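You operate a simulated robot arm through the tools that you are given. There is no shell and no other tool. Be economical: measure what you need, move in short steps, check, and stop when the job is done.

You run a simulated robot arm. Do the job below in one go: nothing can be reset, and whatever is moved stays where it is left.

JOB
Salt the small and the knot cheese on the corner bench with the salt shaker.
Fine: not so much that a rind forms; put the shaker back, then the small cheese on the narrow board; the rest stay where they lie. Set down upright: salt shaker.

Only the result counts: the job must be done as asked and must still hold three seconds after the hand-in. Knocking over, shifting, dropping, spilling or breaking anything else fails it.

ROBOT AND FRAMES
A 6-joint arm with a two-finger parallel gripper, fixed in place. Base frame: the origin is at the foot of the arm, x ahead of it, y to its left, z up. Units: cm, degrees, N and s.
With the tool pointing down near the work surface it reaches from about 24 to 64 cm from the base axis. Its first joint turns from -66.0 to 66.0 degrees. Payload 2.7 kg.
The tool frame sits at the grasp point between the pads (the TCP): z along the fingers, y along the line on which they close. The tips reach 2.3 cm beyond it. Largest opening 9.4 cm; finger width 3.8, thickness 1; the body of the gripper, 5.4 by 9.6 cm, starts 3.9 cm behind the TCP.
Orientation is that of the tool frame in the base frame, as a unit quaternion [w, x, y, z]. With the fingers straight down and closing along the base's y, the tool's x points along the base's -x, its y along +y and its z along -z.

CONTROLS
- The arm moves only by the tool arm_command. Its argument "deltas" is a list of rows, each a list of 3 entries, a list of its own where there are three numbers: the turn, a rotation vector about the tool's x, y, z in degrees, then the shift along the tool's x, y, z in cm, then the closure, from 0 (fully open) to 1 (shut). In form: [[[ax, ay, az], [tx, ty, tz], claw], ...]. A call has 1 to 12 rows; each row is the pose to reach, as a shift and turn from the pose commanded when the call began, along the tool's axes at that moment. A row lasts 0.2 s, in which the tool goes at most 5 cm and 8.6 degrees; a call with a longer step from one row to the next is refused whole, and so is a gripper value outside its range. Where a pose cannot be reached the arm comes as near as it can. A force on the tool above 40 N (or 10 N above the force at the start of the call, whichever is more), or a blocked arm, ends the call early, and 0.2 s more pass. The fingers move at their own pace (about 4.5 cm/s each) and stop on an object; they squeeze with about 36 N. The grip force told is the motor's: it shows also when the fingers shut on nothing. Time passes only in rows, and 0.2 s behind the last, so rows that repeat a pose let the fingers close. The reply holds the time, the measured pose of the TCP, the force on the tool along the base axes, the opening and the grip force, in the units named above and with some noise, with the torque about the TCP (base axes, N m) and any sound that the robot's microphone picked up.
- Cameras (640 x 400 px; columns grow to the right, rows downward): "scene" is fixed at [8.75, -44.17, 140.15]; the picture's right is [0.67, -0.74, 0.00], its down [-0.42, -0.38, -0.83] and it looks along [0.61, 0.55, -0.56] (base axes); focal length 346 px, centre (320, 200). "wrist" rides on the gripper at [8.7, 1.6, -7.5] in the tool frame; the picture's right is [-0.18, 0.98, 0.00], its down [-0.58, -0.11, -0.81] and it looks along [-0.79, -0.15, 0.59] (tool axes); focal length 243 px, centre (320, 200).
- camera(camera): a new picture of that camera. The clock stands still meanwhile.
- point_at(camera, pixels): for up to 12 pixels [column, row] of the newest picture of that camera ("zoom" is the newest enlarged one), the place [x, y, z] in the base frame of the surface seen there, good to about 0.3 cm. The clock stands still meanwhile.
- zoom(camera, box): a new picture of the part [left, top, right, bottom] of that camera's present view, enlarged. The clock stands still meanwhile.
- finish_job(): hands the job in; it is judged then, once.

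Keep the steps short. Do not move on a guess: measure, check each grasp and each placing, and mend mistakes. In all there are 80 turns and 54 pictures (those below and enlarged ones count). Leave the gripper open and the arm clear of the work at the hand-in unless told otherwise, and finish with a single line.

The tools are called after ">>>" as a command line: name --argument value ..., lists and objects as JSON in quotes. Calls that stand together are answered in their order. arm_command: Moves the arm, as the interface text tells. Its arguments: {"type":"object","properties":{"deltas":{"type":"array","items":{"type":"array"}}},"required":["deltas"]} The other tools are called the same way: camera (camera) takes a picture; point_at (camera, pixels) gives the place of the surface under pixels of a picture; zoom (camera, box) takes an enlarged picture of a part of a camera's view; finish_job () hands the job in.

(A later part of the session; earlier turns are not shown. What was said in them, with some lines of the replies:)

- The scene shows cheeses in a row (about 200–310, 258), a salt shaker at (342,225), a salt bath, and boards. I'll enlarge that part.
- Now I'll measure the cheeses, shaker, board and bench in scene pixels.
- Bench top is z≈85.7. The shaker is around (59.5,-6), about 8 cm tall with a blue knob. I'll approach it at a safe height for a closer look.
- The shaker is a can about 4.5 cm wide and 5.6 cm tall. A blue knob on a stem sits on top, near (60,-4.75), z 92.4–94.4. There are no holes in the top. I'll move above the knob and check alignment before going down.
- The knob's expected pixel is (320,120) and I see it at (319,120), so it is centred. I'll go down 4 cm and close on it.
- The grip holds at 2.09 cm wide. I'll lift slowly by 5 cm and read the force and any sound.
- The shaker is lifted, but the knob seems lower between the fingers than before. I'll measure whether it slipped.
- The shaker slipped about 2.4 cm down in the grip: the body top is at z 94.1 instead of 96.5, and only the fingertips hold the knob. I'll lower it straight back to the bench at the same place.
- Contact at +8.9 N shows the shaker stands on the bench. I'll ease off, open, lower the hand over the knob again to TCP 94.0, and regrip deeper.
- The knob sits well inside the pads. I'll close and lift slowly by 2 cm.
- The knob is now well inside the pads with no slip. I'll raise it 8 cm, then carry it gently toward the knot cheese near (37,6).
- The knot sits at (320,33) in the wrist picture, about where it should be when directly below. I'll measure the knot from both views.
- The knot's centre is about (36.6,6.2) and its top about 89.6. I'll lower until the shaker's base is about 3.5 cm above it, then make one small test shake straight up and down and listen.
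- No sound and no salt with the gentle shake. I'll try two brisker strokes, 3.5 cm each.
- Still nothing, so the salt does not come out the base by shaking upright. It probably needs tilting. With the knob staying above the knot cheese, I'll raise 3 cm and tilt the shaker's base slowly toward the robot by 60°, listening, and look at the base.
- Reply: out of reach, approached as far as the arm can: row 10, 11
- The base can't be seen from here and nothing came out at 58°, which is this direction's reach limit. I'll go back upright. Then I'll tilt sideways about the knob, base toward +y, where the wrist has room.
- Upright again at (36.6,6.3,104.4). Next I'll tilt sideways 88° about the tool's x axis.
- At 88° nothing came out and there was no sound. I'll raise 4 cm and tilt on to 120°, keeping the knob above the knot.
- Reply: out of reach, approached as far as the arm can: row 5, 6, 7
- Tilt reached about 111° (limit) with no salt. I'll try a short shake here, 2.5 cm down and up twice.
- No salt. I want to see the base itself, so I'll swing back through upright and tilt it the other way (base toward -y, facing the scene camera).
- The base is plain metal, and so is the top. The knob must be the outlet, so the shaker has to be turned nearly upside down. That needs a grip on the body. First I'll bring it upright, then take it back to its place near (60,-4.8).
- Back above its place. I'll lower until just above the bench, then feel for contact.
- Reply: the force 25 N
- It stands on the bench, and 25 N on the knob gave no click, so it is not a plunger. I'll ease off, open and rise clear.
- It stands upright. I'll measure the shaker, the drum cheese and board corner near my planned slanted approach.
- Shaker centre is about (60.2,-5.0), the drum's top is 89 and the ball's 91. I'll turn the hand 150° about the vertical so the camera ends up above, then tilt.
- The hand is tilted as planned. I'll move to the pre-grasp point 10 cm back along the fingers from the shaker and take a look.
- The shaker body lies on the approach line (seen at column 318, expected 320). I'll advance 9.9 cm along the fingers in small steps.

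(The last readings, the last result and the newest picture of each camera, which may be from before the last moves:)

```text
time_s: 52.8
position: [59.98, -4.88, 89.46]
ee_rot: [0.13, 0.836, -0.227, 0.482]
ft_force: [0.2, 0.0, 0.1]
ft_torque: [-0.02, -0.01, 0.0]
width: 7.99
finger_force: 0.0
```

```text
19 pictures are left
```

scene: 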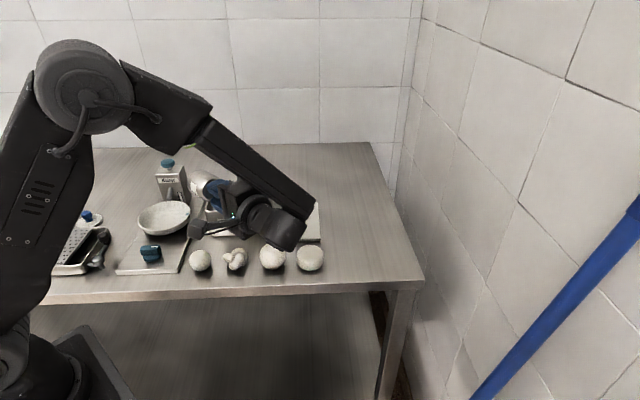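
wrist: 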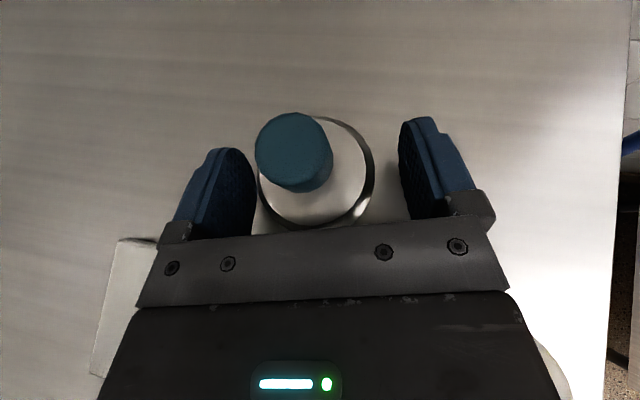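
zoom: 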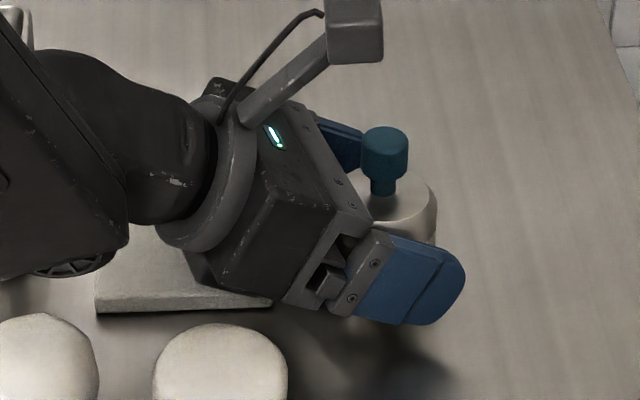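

The body is between the fingers, about 0.2 cm to the left. I'll shift by that, close, and lift slowly.

>>> arm_command --deltas '[[[0, 0, 0], [0, -0.2, 0], 0.15], [[0, 0, 0], [0, -0.2, 0], 0.6], [[0, 0, 0], [0, -0.2, 0], 1], [[0, 0, 0], [0, -0.2, 0], 1], [[0, 0, 0], [0, -0.2, 0], 1], [[0, 0, 0], [0, -0.2, 0], 1]]'

>>> arm_command --deltas '[[[0, 0, 0], [0.43, 0, -0.25], 1], [[0, 0, 0], [0.87, 0, -0.5], 1], [[0, 0, 0], [1.73, 0, -1], 1], [[0, 0, 0], [2.6, 0, -1.5], 1], [[0, 0, 0], [2.6, 0, -1.5], 1]]'

>>> zoom --camera "scene" --box '[290, 180, 370, 260]'

```text
time_s: 54.2
position: [60.07, -4.72, 89.35]
ee_rot: [0.128, 0.837, -0.225, 0.482]
ft_force: [-0.2, 0.6, 1.0]
ft_torque: [-0.02, 0.01, 0.03]
width: 5.13
finger_force: 36.4
```

```text
time_s: 55.4
position: [60.13, -4.59, 92.43]
ee_rot: [0.129, 0.836, -0.225, 0.483]
ft_force: [0.5, -0.3, -1.1]
ft_torque: [0.0, -0.01, -0.01]
width: 5.12
finger_force: 36.1
```

```text
5.00 times, centred on (330, 220) of scene
```

zoom: 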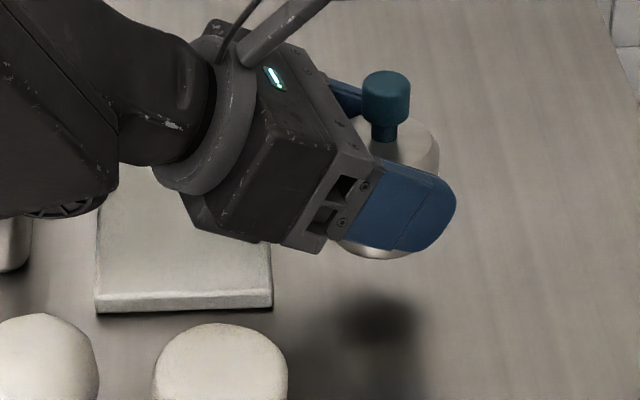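

The body grip is firm (5.1 cm wide) and the shaker is upright. I'll raise it 15.6 cm, then carry it toward the knot while turning the hand to point along -y.

>>> arm_command --deltas '[[[0, 0, 0], [2, 0, -1.15], 1], [[0, 0, 0], [5, 0, -2.9], 1], [[0, 0, 0], [8, 0, -4.6], 1], [[0, 0, 0], [11, 0, -6.35], 1], [[0, 0, 0], [13, 0, -7.5], 1], [[0, 0, 0], [13.5, 0, -7.8], 1]]'

>>> arm_command --deltas '[[[-5.2, 0, 3], [-1.22, 0.46, -2.12], 1], [[-10.4, 0, 6], [-2.44, 0.93, -4.24], 1], [[-15.6, 0, 9], [-3.66, 1.4, -6.36], 1], [[-20.8, 0, 12], [-4.88, 1.86, -8.48], 1], [[-26, 0, 15], [-6.1, 2.32, -10.6], 1], [[-31.2, 0, 18], [-7.32, 2.79, -12.72], 1], [[-36.4, 0, 21], [-8.54, 3.25, -14.84], 1], [[-41.6, 0, 24], [-9.76, 3.72, -16.96], 1], [[-46.8, 0, 27], [-10.98, 4.18, -19.08], 1], [[-52, 0, 30], [-12.2, 4.65, -21.2], 1], [[-52, 0, 30], [-12.2, 4.65, -21.2], 1]]'

```text
time_s: 56.8
position: [60.22, -4.79, 107.96]
ee_rot: [0.129, 0.837, -0.226, 0.482]
ft_force: [-0.4, 0.4, -1.4]
ft_torque: [0.01, 0.0, -0.01]
width: 5.12
finger_force: 35.7
```

```text
time_s: 59.2
position: [36.65, 3.6, 108.02]
ee_rot: [-0.354, -0.611, 0.615, -0.351]
ft_force: [-1.2, -0.5, -0.9]
ft_torque: [0.0, -0.02, 0.0]
width: 5.11
finger_force: 36.2
```

Now pointing along -y over the knot. I'll roll the hand 102° about the finger axis while shifting so the knob will end over the knot.

>>> arm_command --deltas '[[[0, 0, 8.5], [0.1, 0, 0.15], 1], [[0, 0, 17], [0.2, 0, 0.3], 1], [[0, 0, 25.5], [0.3, 0, 0.5], 1], [[0, 0, 34], [0.4, 0, 0.7], 1], [[0, 0, 42.5], [0.5, 0, 0.87], 1], [[0, 0, 51], [0.6, 0, 1], 1], [[0, 0, 59.5], [0.7, 0, 1.2], 1], [[0, 0, 68], [0.8, 0, 1.4], 1], [[0, 0, 76.5], [0.9, 0, 1.6], 1], [[0, 0, 85], [1, 0, 1.73], 1], [[0, 0, 93.5], [1, 0, 1.73], 1], [[0, 0, 102], [1, 0, 1.73], 1]]'

>>> zoom --camera "scene" --box '[170, 150, 330, 290]'

```text
time_s: 61.8
position: [36.7, 1.65, 107.95]
ee_rot: [0.052, 0.093, 0.862, -0.496]
ft_force: [0.3, 0.1, -1.5]
ft_torque: [-0.01, 0.02, -0.03]
width: 5.1
finger_force: 36.0
```

```text
2.86 times, centred on (250, 220) of scene
```

zoom: 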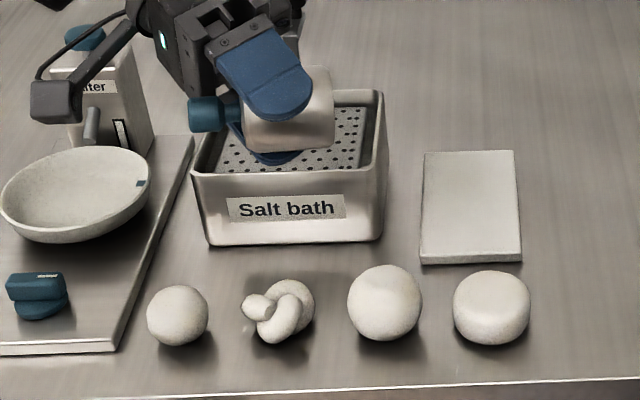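

The shaker is now about level, no salt yet. I'll finish the roll to 180°, tilt about 120°, with the knob tracking over the knot cheese.

>>> arm_command --deltas '[[[0, 0, 8], [-0.7, 0.15, 0], 1], [[0, 0, 16], [-1.47, 0.31, 0], 1], [[0, 0, 24], [-2, 0.42, 0], 1], [[0, 0, 32], [-2, 0.42, 0], 1], [[0, 0, 40], [-2, 0.42, 0], 1], [[0, 0, 48], [-1.7, 0.35, 0], 1], [[0, 0, 56], [-1.2, 0.25, 0], 1], [[0, 0, 64], [-0.8, 0.17, 0], 1], [[0, 0, 72], [-0.4, 0.08, 0], 1], [[0, 0, 78], [0, 0, 0], 1], [[0, 0, 78], [0, 0, 0], 1]]'

>>> zoom --camera "scene" --box '[180, 170, 290, 290]'

```text
time_s: 64.2
position: [36.63, 1.65, 107.92]
ee_rot: [0.353, 0.614, 0.611, -0.354]
ft_force: [-0.7, -0.1, -1.9]
ft_torque: [0.03, 0.01, 0.02]
width: 5.13
finger_force: 35.9
```

```text
3.33 times, centred on (235, 230) of scene
```

zoom: 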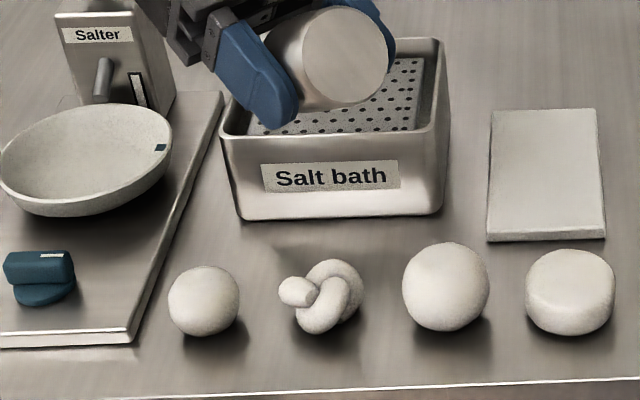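

At 120°, still none. I'll tilt on to about 160°, with the knob kept above the knot (shifting +2.75 cm in y).

>>> arm_command --deltas '[[[0, -8, 0], [0.28, 0, -0.48], 1], [[0, -16, 0], [0.55, 0, -0.95], 1], [[0, -24, 0], [0.83, 0, -1.43], 1], [[0, -32, 0], [1.1, 0, -1.9], 1], [[0, -40, 0], [1.38, 0, -2.38], 1], [[0, -40, 0], [1.38, 0, -2.38], 1]]'

>>> zoom --camera "scene" --box '[180, 170, 290, 290]'

```text
time_s: 65.6
position: [36.75, 4.48, 107.99]
ee_rot: [-0.541, -0.455, -0.454, 0.543]
ft_force: [-0.5, 0.6, -1.6]
ft_torque: [0.01, -0.03, 0.0]
width: 5.15
finger_force: 36.2
```

```text
3.33 times, centred on (235, 230) of scene
```

zoom: 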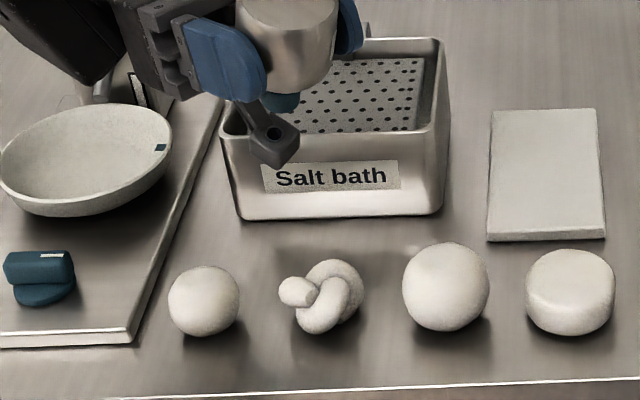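

Inverted about 160° over the knot, no flow by itself. I'll make one shake: down 3 cm and back, and listen.

>>> arm_command --deltas '[[[0, 0, 0], [2.95, 0, -0.52], 1], [[0, 0, 0], [0, 0, 0], 1], [[0, 0, 0], [0, 0, 0], 1]]'

>>> zoom --camera "scene" --box '[190, 235, 270, 285]'

```text
time_s: 66.4
position: [36.68, 4.44, 108.0]
ee_rot: [-0.54, -0.456, -0.455, 0.542]
ft_force: [-0.2, -0.2, -0.8]
ft_torque: [0.0, -0.03, 0.0]
width: 5.12
finger_force: 35.8
```

```text
8.00 times, centred on (230, 260) of scene
```

zoom: 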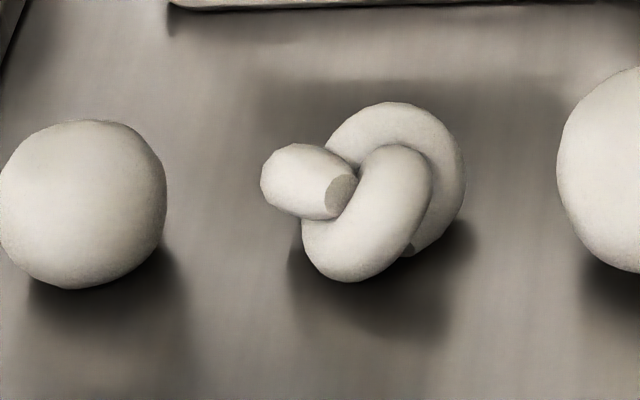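

No clear change and no sound. I'll try a brisker shake: three strokes of 4.5 cm.

>>> arm_command --deltas '[[[0, 0, 0], [-2.2, 0, 0.4], 1], [[0, 0, 0], [2.2, 0, -0.4], 1], [[0, 0, 0], [-2.2, 0, 0.4], 1], [[0, 0, 0], [2.2, 0, -0.4], 1], [[0, 0, 0], [-2.2, 0, 0.4], 1], [[0, 0, 0], [2.2, 0, -0.4], 1], [[0, 0, 0], [0, 0, 0], 1]]'

>>> zoom --camera "scene" --box '[190, 235, 270, 285]'

```text
time_s: 68.0
position: [36.72, 4.29, 108.15]
ee_rot: [-0.541, -0.455, -0.454, 0.542]
ft_force: [0.3, 0.1, -1.9]
ft_torque: [-0.01, 0.02, 0.03]
width: 5.13
finger_force: 36.5
```

```text
8.00 times, centred on (230, 260) of scene
```

zoom: 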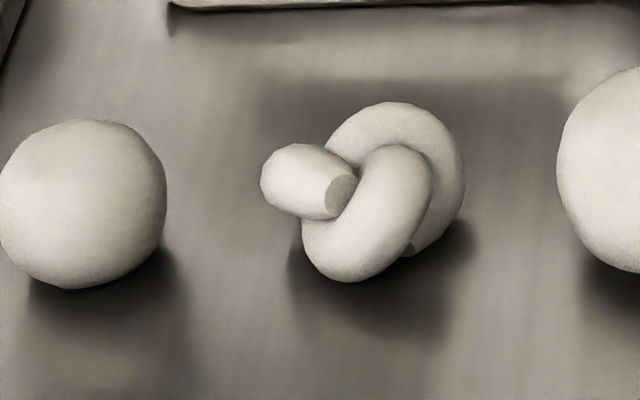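

No visible change, and the arm's camera keeps me from getting lower in this attitude. I'll swing the hand over through fingers-down to point along +y, which brings the shaker upright. The wrist is clear on that side and I can work closer to the cheese.

>>> arm_command --deltas '[[[0, 8.4, 0], [0, 0, 0], 1], [[0, 16.8, 0], [0, 0, 0], 1], [[0, 25.2, 0], [0, 0, 0], 1], [[0, 33.6, 0], [0, 0, 0], 1], [[0, 42, 0], [0, 0, 0], 1], [[0, 50.4, 0], [0, 0, 0], 1], [[0, 58.8, 0], [0, 0, 0], 1], [[0, 67.2, 0], [0, 0, 0], 1], [[0, 75.6, 0], [0, 0, 0], 1], [[0, 84, 0], [0, 0, 0], 1], [[0, 92.4, 0], [0, 0, 0], 1], [[0, 100, 0], [0, 0, 0], 1]]'

>>> arm_command --deltas '[[[0, 8, 0], [0.3, 0, 0], 1], [[0, 16, 0], [0.6, 0, 0], 1], [[0, 24, 0], [1, 0, 0], 1], [[0, 32, 0], [1.3, 0, 0], 1], [[0, 40, 0], [1.6, 0, 0], 1], [[0, 48, 0], [1.9, 0, 0], 1], [[0, 56, 0], [1.9, 0, 0], 1], [[0, 60, 0], [1.9, 0, 0], 1], [[0, 60, 0], [1.9, 0, 0], 1]]'

```text
time_s: 70.6
position: [36.43, 4.38, 108.0]
ee_rot: [-0.001, 0.709, 0.706, 0.003]
ft_force: [0.8, -0.6, -1.6]
ft_torque: [0.0, 0.0, -0.01]
width: 5.11
finger_force: 36.2
```

```text
time_s: 72.6
position: [36.75, 6.37, 108.06]
ee_rot: [-0.354, 0.613, 0.61, 0.356]
ft_force: [-0.4, 0.2, 0.0]
ft_torque: [0.01, 0.0, 0.01]
width: 5.13
finger_force: 35.8
```

Upright, pointing +y. I'll lower so the shaker's base is about 4 cm over the knot, then shake briskly up and down.

>>> arm_command --deltas '[[[0, 0, 0], [-2.5, 0, 1.45], 1], [[0, 0, 0], [-5, 0, 2.9], 1], [[0, 0, 0], [-7.5, 0, 4.3], 1], [[0, 0, 0], [-9.2, 0, 5.3], 1], [[0, 0, 0], [-9.2, 0, 5.3], 1]]'

>>> arm_command --deltas '[[[0, 0, 0], [4.1, 0, -2.4], 1], [[0, 0, 0], [0, 0, 0], 1], [[0, 0, 0], [4.1, 0, -2.4], 1], [[0, 0, 0], [0, 0, 0], 1], [[0, 0, 0], [4.1, 0, -2.4], 1], [[0, 0, 0], [0, 0, 0], 1], [[0, 0, 0], [0, 0, 0], 1]]'

>>> zoom --camera "scene" --box '[190, 215, 290, 285]'

```text
time_s: 73.8
position: [36.72, 6.32, 97.33]
ee_rot: [-0.353, 0.613, 0.611, 0.355]
ft_force: [0.9, -0.2, -0.8]
ft_torque: [0.0, -0.01, 0.01]
width: 5.12
finger_force: 36.1
```

```text
time_s: 75.4
position: [36.88, 6.05, 97.3]
ee_rot: [-0.353, 0.613, 0.611, 0.354]
ft_force: [-0.6, 0.4, -1.2]
ft_torque: [0.01, -0.02, 0.01]
width: 5.15
finger_force: 35.9
```

```text
5.71 times, centred on (240, 250) of scene
```

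zoom: 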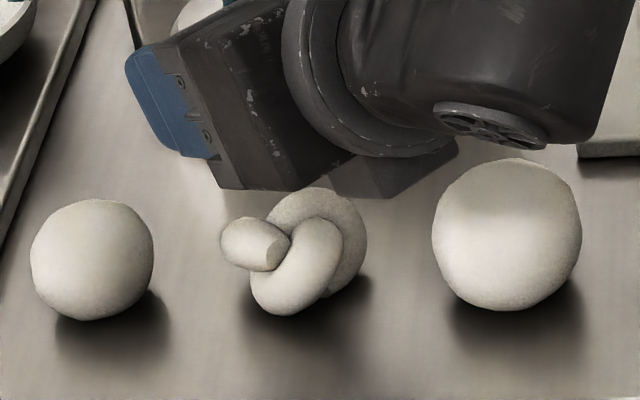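

No result upright either. I'll raise, roll the shaker over by 180°, and then lower the inverted knob to about 4 cm above the knot.

>>> arm_command --deltas '[[[0, 0, 0], [3.8, 0, -2.2], 1], [[0, 0, 0], [7.6, 0, -4.4], 1], [[0, 0, -8.5], [7.6, 0, -4.4], 1], [[0, 0, -17], [7.6, 0, -4.4], 1], [[0, 0, -25.5], [7.6, 0, -4.4], 1], [[0, 0, -34], [7.6, 0, -4.4], 1], [[0, 0, -42.5], [7.6, 0, -4.4], 1], [[0, 0, -51], [7.6, 0, -4.4], 1], [[0, 0, -59.5], [7.6, 0, -4.4], 1], [[0, 0, -68], [7.6, 0, -4.4], 1], [[0, 0, -76.5], [7.6, 0, -4.4], 1], [[0, 0, -85], [7.6, 0, -4.4], 1]]'

>>> arm_command --deltas '[[[0, 0, -8.5], [0, 0, 0], 1], [[0, 0, -17], [0, 0, 0], 1], [[0, 0, -25.5], [0, 0, 0], 1], [[0, 0, -34], [0, 0, 0], 1], [[0, 0, -42.5], [0, 0, 0], 1], [[0, 0, -51], [0, 0, 0], 1], [[0, 0, -59.5], [0, 0, 0], 1], [[0, 0, -68], [0, 0, 0], 1], [[0, 0, -76.5], [0, 0, 0], 1], [[0, 0, -85], [0, 0, 0], 1], [[0, 0, -93.5], [0, 0, 0], 1], [[0, 0, -95], [0, 0, 0], 1]]'

```text
time_s: 78.0
position: [36.69, 6.27, 106.13]
ee_rot: [-0.02, 0.038, 0.865, 0.501]
ft_force: [0.1, 0.1, -1.1]
ft_torque: [-0.01, 0.04, 0.04]
width: 5.09
finger_force: 36.5
```

```text
time_s: 80.6
position: [36.57, 6.24, 106.25]
ee_rot: [0.355, -0.611, 0.613, 0.353]
ft_force: [-0.1, -0.4, -1.3]
ft_torque: [0.0, 0.0, 0.0]
width: 5.13
finger_force: 36.3
```

Rolled over. Now I'll tilt 20° further and lower so the knob comes to about 5–6 cm above the knot.

>>> arm_command --deltas '[[[0, -7, 0], [0.5, 0, 1.5], 1], [[0, -14, 0], [1, -0.1, 3], 1], [[0, -20, 0], [1.6, -0.1, 4.0], 1], [[0, -20, 0], [3, -0.1, 5.2], 1], [[0, -20, 0], [4.17, -0.1, 6.28], 1], [[0, -20, 0], [4.17, -0.1, 6.28], 1]]'

>>> camera --camera "wrist"

```text
time_s: 82.0
position: [36.76, 9.62, 99.52]
ee_rot: [0.456, -0.54, 0.543, 0.454]
ft_force: [0.5, 0.0, -1.5]
ft_torque: [0.03, -0.02, -0.01]
width: 5.11
finger_force: 35.9
```

```text
11 pictures are left
```

wrist: 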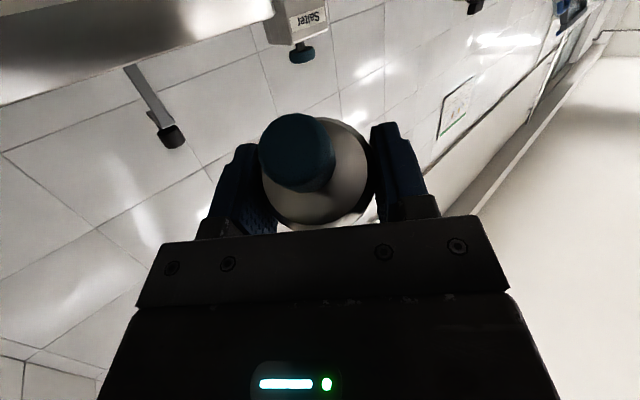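

The knob faces down over the knot. I'll shake up and down three times from here.

>>> arm_command --deltas '[[[0, 0, 0], [-4.2, 0, -0.75], 1], [[0, 0, 0], [0, 0, 0], 1], [[0, 0, 0], [-4.2, 0, -0.75], 1], [[0, 0, 0], [0, 0, 0], 1], [[0, 0, 0], [-4.2, 0, -0.75], 1], [[0, 0, 0], [0, 0, 0], 1], [[0, 0, 0], [0, 0, 0], 1]]'

>>> zoom --camera "scene" --box '[190, 215, 290, 285]'

```text
time_s: 83.6
position: [36.67, 9.67, 99.36]
ee_rot: [0.456, -0.541, 0.542, 0.455]
ft_force: [0.2, -0.8, -1.6]
ft_torque: [-0.01, -0.02, 0.02]
width: 5.11
finger_force: 36.3
```

```text
5.71 times, centred on (240, 250) of scene
```

zoom: 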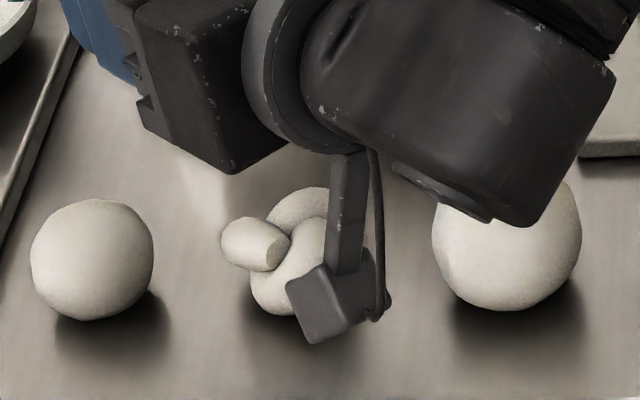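

Still nothing visible. I'll raise the shaker, roll it back upright and move clear, then look very closely at the knot for traces of salt.

>>> arm_command --deltas '[[[0, 0, 0], [-4, 0, -0.7], 1], [[0, 0, 0], [-8, 0, -1.4], 1], [[0, 0, 8.5], [-8, 0, -1.4], 1], [[0, 0, 17], [-8, 0, -1.4], 1], [[0, 0, 25.5], [-8, 0, -1.4], 1], [[0, 0, 34], [-8, 0, -1.4], 1], [[0, 0, 42.5], [-8, 0, -1.4], 1], [[0, 0, 51], [-8, 0, -1.4], 1], [[0, 0, 59.5], [-8, 0, -1.4], 1], [[0, 0, 68], [-8, 0, -1.4], 1], [[0, 0, 76.5], [-8, 0, -1.4], 1], [[0, 0, 85], [-8, 0, -1.4], 1]]'

>>> arm_command --deltas '[[[0, 0, 8.5], [0, 0, 0], 1], [[0, 0, 17], [0, 0, 0], 1], [[0, 0, 25.5], [0, 0, 0], 1], [[0, 0, 34], [0, 0, 0], 1], [[0, 0, 42.5], [0, 0, 0], 1], [[0, 0, 51], [0, 0, 0], 1], [[0, 0, 59.5], [0, 0, 0], 1], [[0, 0, 68], [0, 0, 0], 1], [[0, 0, 76.5], [0, 0, 0], 1], [[0, 0, 85], [0, 0, 0], 1], [[0, 0, 93], [0, 0, 0], 1], [[0, 0, 95], [0, 0, 0], 1]]'

>>> zoom --camera "scene" --box '[215, 240, 255, 275]'

```text
time_s: 86.2
position: [36.68, 9.71, 107.47]
ee_rot: [0.029, -0.031, 0.765, 0.642]
ft_force: [-0.1, 0.1, -0.9]
ft_torque: [-0.03, 0.03, -0.01]
width: 5.11
finger_force: 35.6
```

```text
time_s: 88.8
position: [36.74, 9.61, 107.53]
ee_rot: [-0.454, 0.544, 0.539, 0.456]
ft_force: [-0.3, 0.1, -1.8]
ft_torque: [0.01, 0.0, 0.02]
width: 5.09
finger_force: 35.9
```

```text
11.43 times, centred on (235, 258) of scene
```

zoom: 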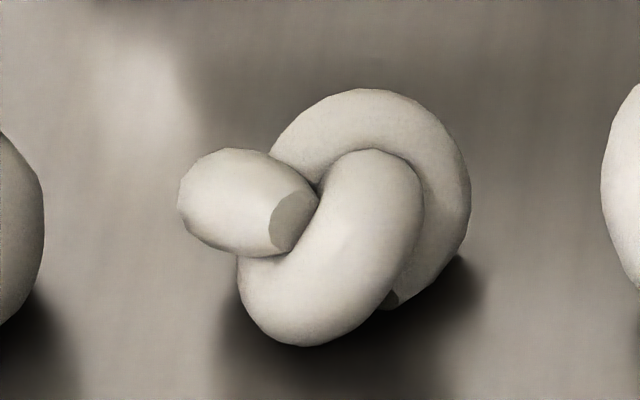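

No salt on the knot. I'll lower again to about 4 cm above the knot, upright, and try brisk side-to-side shakes, listening for any sound.

>>> arm_command --deltas '[[[0, -7, 0], [-3.5, 0, -0.5], 1], [[0, -14, 0], [-7, 0, -1], 1], [[0, -20, 0], [-10.4, 0, -1.6], 1], [[0, -20, 0], [-10.4, 0, -1.6], 1], [[0, -20, 0], [-10.4, 2.2, -1.6], 1], [[0, -20, 0], [-10.4, -2.2, -1.6], 1], [[0, -20, 0], [-10.4, 2.2, -1.6], 1], [[0, -20, 0], [-10.4, -2.2, -1.6], 1], [[0, -20, 0], [-10.4, 2.2, -1.6], 1], [[0, -20, 0], [-10.4, -2.2, -1.6], 1], [[0, -20, 0], [-10.4, 0, -1.6], 1]]'

```text
time_s: 91.2
position: [36.69, 6.57, 97.64]
ee_rot: [-0.354, 0.613, 0.611, 0.354]
ft_force: [0.8, -0.2, -1.2]
ft_torque: [0.01, -0.01, 0.02]
width: 5.09
finger_force: 36.0
```

No sound at all. The wrist camera is now close to the knob in good light, so I'll look at the knob's end for holes, and also take a closer look at the box labelled "Salter".

>>> zoom --camera "wrist" --box '[235, 95, 395, 240]'

>>> zoom --camera "scene" --box '[120, 150, 215, 275]'

```text
2.76 times, centred on (315, 168) of wrist
```

zoom: 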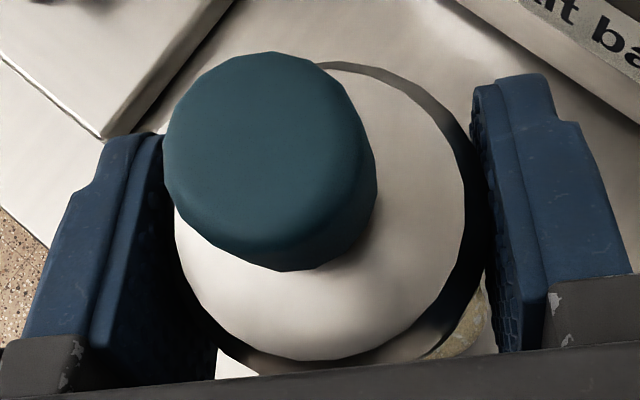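

```text
3.20 times, centred on (168, 212) of scene
```

zoom: 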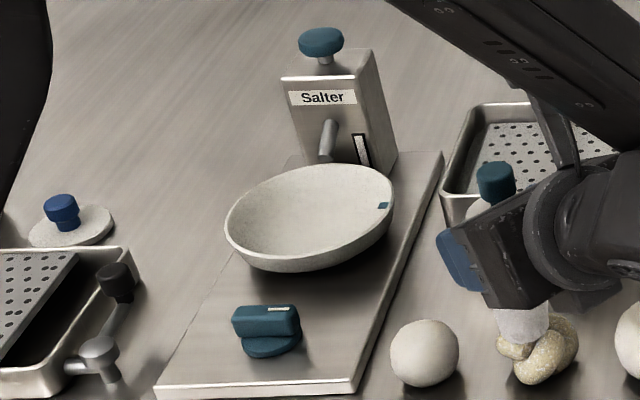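

The knot is now speckled with salt, so side-to-side shaking upright works. I'll lift straight up slowly so no more falls, and inspect.

>>> arm_command --deltas '[[[0, 0, 0], [0.8, 0, -0.45], 1], [[0, 0, 0], [2, 0, -1.15], 1], [[0, 0, 0], [3.5, 0, -2], 1], [[0, 0, 0], [5, 0, -2.9], 1], [[0, 0, 0], [6.5, 0, -3.75], 1], [[0, 0, 0], [7.8, 0, -4.5], 1], [[0, 0, 0], [8, 0, -4.6], 1]]'

>>> zoom --camera "scene" --box '[190, 235, 270, 285]'

```text
time_s: 92.8
position: [36.66, 6.2, 106.86]
ee_rot: [-0.353, 0.613, 0.611, 0.354]
ft_force: [0.4, -0.8, -1.3]
ft_torque: [-0.02, 0.0, 0.0]
width: 5.1
finger_force: 36.0
```

```text
8.00 times, centred on (230, 260) of scene
```

zoom: 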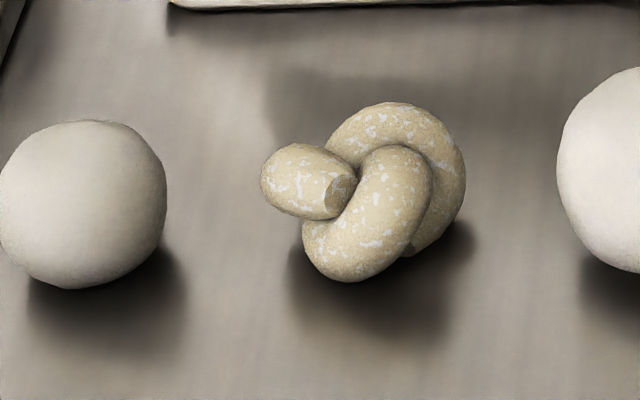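

Salt with white flecks sits on the knot and the bench is clean. For the small cheese I'll use fewer shakes and check. First I'll measure its centre from this picture.

>>> point_at --camera "zoom" --pixels '[[82, 205], [85, 130], [82, 160], [8, 205], [156, 205], [82, 280], [40, 150], [125, 150]]'

```text
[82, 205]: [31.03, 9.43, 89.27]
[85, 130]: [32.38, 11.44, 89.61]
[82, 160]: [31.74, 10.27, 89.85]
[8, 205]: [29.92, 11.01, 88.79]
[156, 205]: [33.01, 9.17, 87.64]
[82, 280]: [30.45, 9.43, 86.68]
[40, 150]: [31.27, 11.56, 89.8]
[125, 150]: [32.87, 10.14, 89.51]
```

The small cheese's centre is about (31.8,10.9) and its top 90. I'll move smoothly over it and go down to the same height above it.

>>> arm_command --deltas '[[[0, 0, 0], [0.4, -0.8, 0.65], 1], [[0, 0, 0], [1.0, -2, 1.7], 1], [[0, 0, 0], [1.6, -3.3, 2.75], 1], [[0, 0, 0], [2.1, -4.4, 3.7], 1], [[0, 0, 0], [2.35, -4.86, 4.07], 1], [[0, 0, 0], [1.0, -4.86, 4.85], 1], [[0, 0, 0], [-1, -4.86, 6], 1], [[0, 0, 0], [-3, -4.86, 7.15], 1], [[0, 0, 0], [-5, -4.86, 8.3], 1], [[0, 0, 0], [-5.79, -4.86, 8.77], 1], [[0, 0, 0], [-5.79, -4.86, 8.77], 1]]'

>>> arm_command --deltas '[[[0, 0, 0], [0, 2, 0], 1], [[0, 0, 0], [0, -2, 0], 1], [[0, 0, 0], [0, 2, 0], 1], [[0, 0, 0], [0, 0, 0], 1]]'

>>> zoom --camera "scene" --box '[175, 235, 255, 285]'

```text
time_s: 95.2
position: [31.88, 11.03, 97.3]
ee_rot: [-0.354, 0.613, 0.611, 0.355]
ft_force: [-0.4, -0.8, -1.8]
ft_torque: [0.0, -0.02, -0.01]
width: 5.07
finger_force: 36.4
```

```text
time_s: 96.2
position: [31.88, 10.82, 97.28]
ee_rot: [-0.353, 0.613, 0.611, 0.354]
ft_force: [0.5, -0.5, -0.9]
ft_torque: [0.02, 0.0, -0.01]
width: 5.09
finger_force: 35.8
```

```text
8.00 times, centred on (215, 260) of scene
```

zoom: 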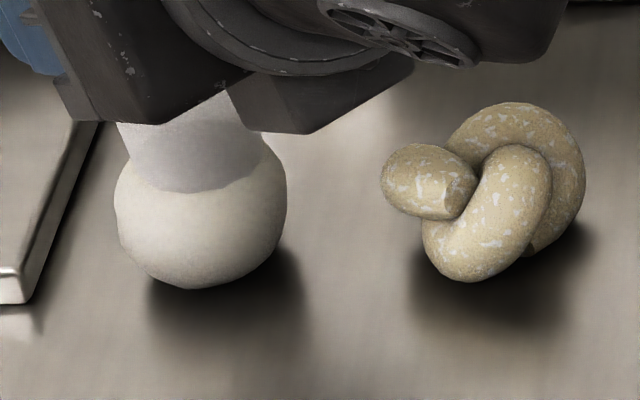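

A pale veil of salt is falling on the small cheese now. I'll lift straight up and check how much it took.

>>> arm_command --deltas '[[[0, 0, 0], [1, 0, -0.6], 1], [[0, 0, 0], [3, 0, -1.75], 1], [[0, 0, 0], [5, 0, -2.9], 1], [[0, 0, 0], [7, 0, -4.05], 1], [[0, 0, 0], [8, 0, -4.6], 1], [[0, 0, 0], [8, 0, -4.6], 1]]'

>>> zoom --camera "scene" --box '[175, 235, 255, 285]'

```text
time_s: 97.6
position: [31.79, 10.99, 106.72]
ee_rot: [-0.354, 0.613, 0.611, 0.355]
ft_force: [0.1, 0.2, -1.2]
ft_torque: [0.01, 0.02, 0.01]
width: 5.11
finger_force: 35.9
```

```text
8.00 times, centred on (215, 260) of scene
```

zoom: 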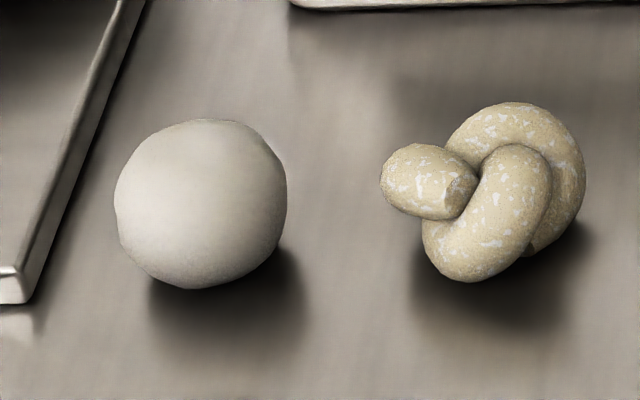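

The small cheese is not yet visibly salted like the knot (it got about half the shakes). I'll go down again, give four more short strokes, and lift.

>>> arm_command --deltas '[[[0, 0, 0], [-2, 0, 1.15], 1], [[0, 0, 0], [-5, 0, 2.9], 1], [[0, 0, 0], [-7.2, 0, 4.15], 1], [[0, 0, 0], [-8, 0, 4.6], 1], [[0, 0, 0], [-8, 2, 4.6], 1], [[0, 0, 0], [-8, -2, 4.6], 1], [[0, 0, 0], [-8, 2, 4.6], 1], [[0, 0, 0], [-8, -2, 4.6], 1], [[0, 0, 0], [-8, 0, 4.6], 1]]'

>>> arm_command --deltas '[[[0, 0, 0], [1, 0, -0.6], 1], [[0, 0, 0], [3, 0, -1.75], 1], [[0, 0, 0], [5, 0, -2.9], 1], [[0, 0, 0], [7, 0, -4.05], 1], [[0, 0, 0], [8, 0, -4.6], 1], [[0, 0, 0], [8, 0, -4.6], 1]]'

>>> zoom --camera "scene" --box '[175, 235, 255, 285]'

```text
time_s: 99.6
position: [31.99, 11.04, 97.44]
ee_rot: [-0.354, 0.613, 0.611, 0.355]
ft_force: [-0.9, 0.3, -1.1]
ft_torque: [0.0, -0.02, 0.01]
width: 5.09
finger_force: 35.9
```

```text
time_s: 101.0
position: [31.78, 11.03, 106.59]
ee_rot: [-0.354, 0.614, 0.61, 0.355]
ft_force: [0.5, -0.3, -0.9]
ft_torque: [0.0, -0.01, 0.0]
width: 5.1
finger_force: 36.4
```

```text
8.00 times, centred on (215, 260) of scene
```

zoom: 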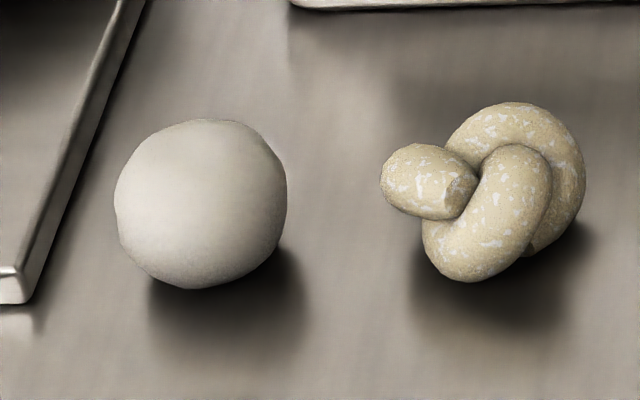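

Still no visible salt, so short runs seem not to release any. I'll repeat on the small cheese exactly the run that worked on the knot (six reversals of ±2.2 cm), lift, and check.

>>> arm_command --deltas '[[[0, 0, 0], [-2.5, 0, 1.45], 1], [[0, 0, 0], [-5.5, 0, 3.2], 1], [[0, 0, 0], [-7.9, 0, 4.55], 1], [[0, 0, 0], [-7.9, 0, 4.55], 1], [[0, 0, 0], [-7.9, 2.2, 4.55], 1], [[0, 0, 0], [-7.9, -2.2, 4.55], 1], [[0, 0, 0], [-7.9, 2.2, 4.55], 1], [[0, 0, 0], [-7.9, -2.2, 4.55], 1], [[0, 0, 0], [-7.9, 2.2, 4.55], 1], [[0, 0, 0], [-7.9, -2.2, 4.55], 1], [[0, 0, 0], [-7.9, 0, 4.55], 1]]'

>>> arm_command --deltas '[[[0, 0, 0], [0.8, 0, -0.45], 1], [[0, 0, 0], [2, 0, -1.15], 1], [[0, 0, 0], [3.5, 0, -2], 1], [[0, 0, 0], [5, 0, -2.9], 1], [[0, 0, 0], [6.5, 0, -3.75], 1], [[0, 0, 0], [8, 0, -4.6], 1], [[0, 0, 0], [8, 0, -4.6], 1]]'

>>> zoom --camera "scene" --box '[175, 235, 255, 285]'

```text
time_s: 103.4
position: [31.81, 10.97, 97.35]
ee_rot: [-0.355, 0.612, 0.611, 0.354]
ft_force: [-0.6, 1.1, -1.3]
ft_torque: [-0.01, 0.01, -0.02]
width: 5.11
finger_force: 35.5
```

```text
time_s: 105.0
position: [31.89, 10.99, 106.88]
ee_rot: [-0.353, 0.613, 0.611, 0.355]
ft_force: [0.6, 0.5, -1.6]
ft_torque: [0.02, -0.02, 0.0]
width: 5.1
finger_force: 36.1
```

```text
8.00 times, centred on (215, 260) of scene
```

zoom: 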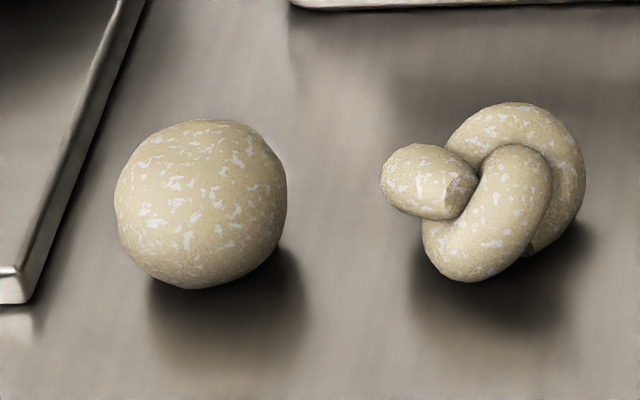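

Both cheeses now show the same light, flecked salting, and the bench is clean. I'll stop salting and carry the shaker smoothly back above its place, turning the hand 40° for reach.

>>> arm_command --deltas '[[[-1.6, 0, 0.9], [-0.35, 1.3, -0.6], 1], [[-4.4, 0, 2.5], [-1, 3.6, -1.75], 1], [[-7.5, 0, 4.3], [-1.7, 6.1, -2.95], 1], [[-10.6, 0, 6.1], [-2.4, 8.6, -4.15], 1], [[-13.7, 0, 7.9], [-3.1, 11.1, -5.35], 1], [[-16.8, 0, 9.7], [-3.8, 13.6, -6.55], 1], [[-19.9, 0, 11.5], [-4.5, 16.1, -7.75], 1], [[-23, 0, 13.3], [-5.2, 18.6, -8.95], 1], [[-26.1, 0, 15.1], [-5.9, 21.1, -10.2], 1], [[-29.2, 0, 16.9], [-6.6, 23.7, -11.4], 1], [[-32.3, 0, 18.6], [-7.3, 26.2, -12.6], 1], [[-34.6, 0, 20], [-7.85, 28.2, -13.6], 1]]'

```text
time_s: 107.6
position: [59.97, -4.74, 106.66]
ee_rot: [-0.211, 0.786, 0.363, 0.454]
ft_force: [-0.6, -1.1, -1.9]
ft_torque: [0.03, 0.0, -0.04]
width: 5.07
finger_force: 36.0
```

Above its place. I'll lower to just above the bench.

>>> arm_command --deltas '[[[0, 0, 0], [-2.5, 0.1, 1.4], 1], [[0, 0, 0], [-5.5, 0.2, 3.1], 1], [[0, 0, 0], [-8.5, 0.27, 4.8], 1], [[0, 0, 0], [-11.5, 0.27, 6.5], 1], [[0, 0, 0], [-13.5, 0.27, 7.6], 1], [[0, 0, 0], [-14.5, 0.27, 8.15], 1], [[0, 0, 0], [-14.5, 0.27, 8.15], 1]]'

>>> arm_command --deltas '[[[0, 0, 0], [-0.17, 0, 0.1], 1], [[0, 0, 0], [-0.3, 0, 0.17], 1], [[0, 0, 0], [-0.3, 0, 0.17], 1]]'

```text
time_s: 109.2
position: [60.16, -5.14, 90.0]
ee_rot: [-0.212, 0.785, 0.365, 0.454]
ft_force: [0.6, 0.7, -1.7]
ft_torque: [0.0, -0.01, 0.01]
width: 5.09
finger_force: 35.5
```

```text
time_s: 110.0
position: [60.12, -5.21, 89.73]
ee_rot: [-0.212, 0.785, 0.365, 0.454]
ft_force: [-0.5, 0.3, -2.0]
ft_torque: [0.0, 0.01, 0.0]
width: 5.07
finger_force: 36.6
```

No contact yet at 89.73. I'll feel down a little more.

>>> arm_command --deltas '[[[0, 0, 0], [-0.13, 0, 0.08], 1], [[0, 0, 0], [-0.26, 0, 0.15], 1], [[0, 0, 0], [-0.26, 0, 0.15], 1]]'

```text
time_s: 110.8
position: [60.0, -5.09, 89.67]
ee_rot: [-0.211, 0.785, 0.364, 0.454]
ft_force: [-0.2, -1.2, 5.5]
ft_torque: [-0.09, 0.16, 0.02]
width: 5.11
finger_force: 35.8
```

Contact at 5.5 N. I'll open and withdraw straight back along the fingers, then up.

>>> arm_command --deltas '[[[0, 0, 0], [0, 0, 0], 0.5], [[0, 0, 0], [0, 0, 0], 0], [[0, 0, 0], [0, 0, 0], 0], [[0, 0, 0], [0, 0, 0], 0], [[0, 0, 0], [0, 0, 0], 0], [[0, 0, 0], [0, 0, -3], 0], [[0, 0, 0], [0, 0, -7], 0], [[0, 0, 0], [0, 0, -11], 0], [[0, 0, 0], [3.5, 0, -14], 0], [[0, 0, 0], [7.5, 0, -16], 0], [[0, 0, 0], [11, 0, -18], 0], [[0, 0, 0], [11, 0, -18], 0]]'

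>>> zoom --camera "scene" --box '[180, 185, 370, 285]'

```text
time_s: 113.4
position: [53.63, -12.76, 108.08]
ee_rot: [-0.211, 0.786, 0.364, 0.453]
ft_force: [-0.2, 0.2, 0.1]
ft_torque: [0.0, 0.0, -0.03]
width: 9.42
finger_force: 0.1
```

```text
3.37 times, centred on (275, 235) of scene
```

zoom: 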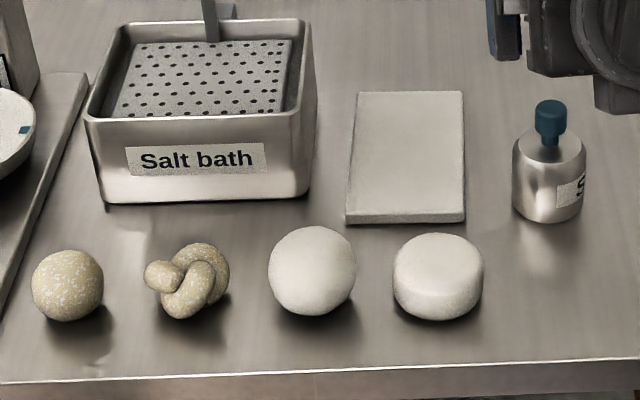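

The shaker stands upright at its place. From this picture I'll measure the small cheese and the narrow board.

>>> point_at --camera "zoom" --pixels '[[67, 257], [67, 270], [67, 285], [50, 268], [88, 268], [40, 290], [360, 96], [460, 96], [462, 212], [350, 212], [408, 155], [215, 30]]'

>>> point_at --camera "zoom" --pixels '[[200, 255], [145, 275], [90, 290], [100, 280], [548, 110], [518, 190], [580, 190], [100, 120], [107, 200], [130, 190]]'

```text
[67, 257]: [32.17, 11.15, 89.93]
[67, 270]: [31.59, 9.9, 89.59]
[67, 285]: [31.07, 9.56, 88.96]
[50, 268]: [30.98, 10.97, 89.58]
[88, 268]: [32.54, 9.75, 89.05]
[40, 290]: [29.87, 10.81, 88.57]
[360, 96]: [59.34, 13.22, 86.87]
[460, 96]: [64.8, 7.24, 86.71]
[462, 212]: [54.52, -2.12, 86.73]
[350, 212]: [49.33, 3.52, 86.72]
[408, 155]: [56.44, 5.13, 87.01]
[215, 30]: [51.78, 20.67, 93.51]
```

```text
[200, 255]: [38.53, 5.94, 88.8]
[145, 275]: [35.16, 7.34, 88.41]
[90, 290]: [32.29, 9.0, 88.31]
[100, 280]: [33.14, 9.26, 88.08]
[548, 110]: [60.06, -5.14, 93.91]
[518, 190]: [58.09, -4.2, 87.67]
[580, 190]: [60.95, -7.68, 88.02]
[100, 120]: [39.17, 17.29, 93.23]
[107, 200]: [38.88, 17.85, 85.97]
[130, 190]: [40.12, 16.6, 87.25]
```

I'll level the hand (fingers down), and also measure the bowl rim and wide board near where the camera arm will be.

>>> point_at --camera "scene" --pixels '[[140, 212], [165, 203], [188, 208], [180, 228], [163, 234], [150, 247], [150, 258], [195, 225], [180, 268], [120, 270], [148, 225], [187, 250]]'

>>> arm_command --deltas '[[[0, -7.5, 0], [0, 0, 0], 0], [[0, -15, 0], [0, 0, 0], 0], [[0, -22.5, 0], [0, 0, 0], 0], [[0, -30, 0], [0, 0, 0], 0], [[0, -37.5, 0], [0, 0, 0], 0], [[0, -45, 0], [0, 0, 0], 0], [[0, -52.5, 0], [0, 0, 0], 0], [[0, -60, 0], [0, 0, 0], 0], [[0, -60, 0], [0, 0, 0], 0]]'

```text
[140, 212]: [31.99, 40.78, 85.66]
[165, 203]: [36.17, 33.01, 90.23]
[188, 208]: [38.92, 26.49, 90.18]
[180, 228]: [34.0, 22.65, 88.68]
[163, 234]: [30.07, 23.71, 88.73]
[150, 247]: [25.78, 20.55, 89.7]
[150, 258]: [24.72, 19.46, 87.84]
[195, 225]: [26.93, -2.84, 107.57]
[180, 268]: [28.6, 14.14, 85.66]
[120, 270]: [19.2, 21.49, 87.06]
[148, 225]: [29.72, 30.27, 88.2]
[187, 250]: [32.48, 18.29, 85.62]
```

```text
time_s: 115.4
position: [53.62, -12.77, 108.02]
ee_rot: [-0.001, 0.907, 0.421, -0.002]
ft_force: [-0.7, 0.3, 0.6]
ft_torque: [-0.02, -0.01, 0.0]
width: 9.42
finger_force: 0.0
```

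The bowl and sponge stay below 91, so the camera arm will clear them. I'll move above the small cheese at (32.0,11.25), turning so the fingers straddle it away from the knot, partly closed.

>>> arm_command --deltas '[[[0, 0, -8.2], [0.45, -3.2, 0.4], 0], [[0, 0, -16.4], [0.9, -6.4, 0.8], 0], [[0, 0, -24.6], [1.35, -9.6, 1.2], 0], [[0, 0, -32.8], [1.8, -12.8, 1.6], 0], [[0, 0, -41], [2.25, -16, 2], 0], [[0, 0, -49.2], [2.7, -19.2, 2.4], 0], [[0, 0, -57.4], [3.15, -22.4, 2.8], 0], [[0, 0, -65.6], [3.6, -25.6, 3.2], 0.2], [[0, 0, -73.8], [4.05, -28.8, 3.6], 0.2], [[0, 0, -82], [4.5, -31.98, 4], 0.2], [[0, 0, -82], [4.5, -31.98, 4], 0.2]]'

```text
time_s: 117.8
position: [32.17, 11.24, 104.09]
ee_rot: [-0.001, 0.408, 0.913, 0.001]
ft_force: [-0.5, 0.6, 0.2]
ft_torque: [0.04, 0.03, -0.01]
width: 7.53
finger_force: 0.1
```

Centred above it. I'll go straight down to TCP 88.5 (tips at 86.2, above the bench) and close.

>>> arm_command --deltas '[[[0, 0, 0], [0.1, -0.1, 3.5], 0.2], [[0, 0, 0], [0.1, -0.1, 7], 0.2], [[0, 0, 0], [0.1, -0.1, 10], 0.2], [[0, 0, 0], [0.1, -0.1, 12.5], 0.2], [[0, 0, 0], [0.1, -0.1, 14.5], 0.2], [[0, 0, 0], [0.1, -0.1, 15.5], 0.2], [[0, 0, 0], [0.1, -0.1, 15.5], 0.5], [[0, 0, 0], [0.1, -0.1, 15.5], 1], [[0, 0, 0], [0.1, -0.1, 15.5], 1], [[0, 0, 0], [0.1, -0.1, 15.5], 1], [[0, 0, 0], [0.1, -0.1, 15.5], 1]]'

```text
time_s: 120.2
position: [31.87, 11.3, 88.5]
ee_rot: [-0.001, 0.408, 0.913, 0.0]
ft_force: [0.2, 0.3, 0.0]
ft_torque: [-0.03, 0.01, 0.01]
width: 4.2
finger_force: 35.9
```

Gripped at 4.2 cm width. I'll lift straight up and check the hold.

>>> arm_command --deltas '[[[0, 0, 0], [0, 0, -0.5], 1], [[0, 0, 0], [0, 0, -1.5], 1], [[0, 0, 0], [0, 0, -3], 1], [[0, 0, 0], [0, 0, -5.5], 1], [[0, 0, 0], [0, 0, -8.5], 1], [[0, 0, 0], [0, 0, -12], 1], [[0, 0, 0], [0, 0, -15.5], 1], [[0, 0, 0], [0, 0, -15.5], 1]]'

```text
time_s: 122.0
position: [31.85, 11.39, 104.1]
ee_rot: [-0.001, 0.408, 0.913, 0.001]
ft_force: [0.0, -0.1, -0.3]
ft_torque: [0.0, 0.01, -0.02]
width: 4.21
finger_force: 36.2
```

Still 4.2 cm, so the hold is good. I'll carry it over to above the board's centre (57,5.4).

>>> arm_command --deltas '[[[0, 0, 0], [-1.2, 0.8, 0], 1], [[0, 0, 0], [-3.6, 2.5, 0], 1], [[0, 0, 0], [-6, 4.2, 0], 1], [[0, 0, 0], [-8.4, 5.8, 0], 1], [[0, 0, 0], [-10.8, 7.5, 0], 1], [[0, 0, 0], [-13.2, 9.2, 0], 1], [[0, 0, 0], [-15.6, 10.8, 0], 1], [[0, 0, 0], [-18, 12.5, 0], 1], [[0, 0, 0], [-20, 13.9, 0], 1], [[0, 0, 0], [-21.2, 14.7, 0], 1], [[0, 0, 0], [-21.2, 14.7, 0], 1]]'

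>>> arm_command --deltas '[[[0, 0, 0], [0, 0, 3], 1], [[0, 0, 0], [0, 0, 6], 1], [[0, 0, 0], [0, 0, 9], 1], [[0, 0, 0], [0, 0, 11.5], 1], [[0, 0, 0], [0, 0, 13], 1], [[0, 0, 0], [0, 0, 13.8], 1], [[0, 0, 0], [0, 0, 13.8], 1]]'

```text
time_s: 124.4
position: [57.17, 5.16, 104.09]
ee_rot: [-0.001, 0.408, 0.913, 0.0]
ft_force: [-0.4, 0.2, -0.2]
ft_torque: [-0.01, 0.02, 0.04]
width: 4.19
finger_force: 36.1
```

```text
time_s: 126.0
position: [57.03, 5.15, 90.3]
ee_rot: [-0.001, 0.408, 0.913, 0.0]
ft_force: [-0.2, -0.4, -0.9]
ft_torque: [0.04, 0.01, -0.02]
width: 4.21
finger_force: 36.1
```

Not yet touching at 90.3; contact is expected near 89.65. I'll feel down in small steps.

>>> arm_command --deltas '[[[0, 0, 0], [0, 0, 0.2], 1], [[0, 0, 0], [0, 0, 0.4], 1], [[0, 0, 0], [0, 0, 0.5], 1], [[0, 0, 0], [0, 0, 0.5], 1]]'

>>> arm_command --deltas '[[[0, 0, 0], [0, 0, 0.1], 1], [[0, 0, 0], [0, 0, 0.15], 1]]'

```text
time_s: 127.0
position: [57.03, 5.19, 89.68]
ee_rot: [-0.001, 0.409, 0.913, 0.001]
ft_force: [-0.8, 0.1, -1.3]
ft_torque: [-0.01, 0.01, -0.05]
width: 4.2
finger_force: 36.0
```

```text
time_s: 127.6
position: [57.15, 5.1, 89.62]
ee_rot: [0.0, 0.408, 0.913, 0.0]
ft_force: [0.9, -0.8, 5.2]
ft_torque: [-0.02, 0.0, 0.01]
width: 4.23
finger_force: 36.7
```

It touches the board (5.2 N). I'll open gradually, wait, then rise straight up.

>>> arm_command --deltas '[[[0, 0, 0], [0, 0, 0], 0.53], [[0, 0, 0], [0, 0, 0], 0.45], [[0, 0, 0], [0, 0, 0], 0.35], [[0, 0, 0], [0, 0, 0], 0.2], [[0, 0, 0], [0, 0, 0], 0.2], [[0, 0, 0], [0, 0, 0], 0.2], [[0, 0, 0], [0, 0, -2], 0.2], [[0, 0, 0], [0, 0, -5], 0.1], [[0, 0, 0], [0, 0, -9], 0], [[0, 0, 0], [0, 0, -13], 0], [[0, 0, 0], [0, 0, -17], 0], [[0, 0, 0], [0, 0, -21], 0]]'

>>> arm_command --deltas '[[[0, 0, 0], [3, 0, -3], 0], [[0, 0, 0], [6, 0, -5], 0], [[0, 0, 0], [10, 0, -5], 0], [[0, 0, 0], [13, 0, -5], 0], [[0, 0, 0], [13, 0, -5], 0]]'

>>> camera --camera "scene"

```text
time_s: 130.2
position: [57.13, 5.31, 110.66]
ee_rot: [0.0, 0.408, 0.913, 0.001]
ft_force: [0.1, 1.1, 0.2]
ft_torque: [0.01, -0.05, 0.02]
width: 9.39
finger_force: 0.0
```

```text
time_s: 131.4
position: [48.37, 14.95, 115.73]
ee_rot: [-0.001, 0.408, 0.913, 0.001]
ft_force: [-0.6, -0.3, -0.5]
ft_torque: [-0.03, -0.02, 0.03]
width: 9.4
finger_force: 0.1
```

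```text
0 pictures are left
```

scene: 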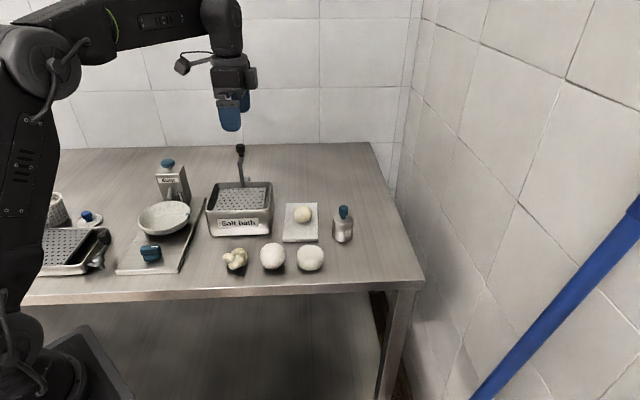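

The small cheese rests on the narrow board at (302,213), the shaker is upright at its place at (343,224), and the other cheeses are where they were. The hand is open and clear, so I'm handing in.

>>> finish_job

```text
The job is handed in.
```

The small and knot cheeses are visibly salted; the shaker is back upright at its place and the small cheese is on the narrow board, but I couldn't confirm from the pictures that no rind has formed.
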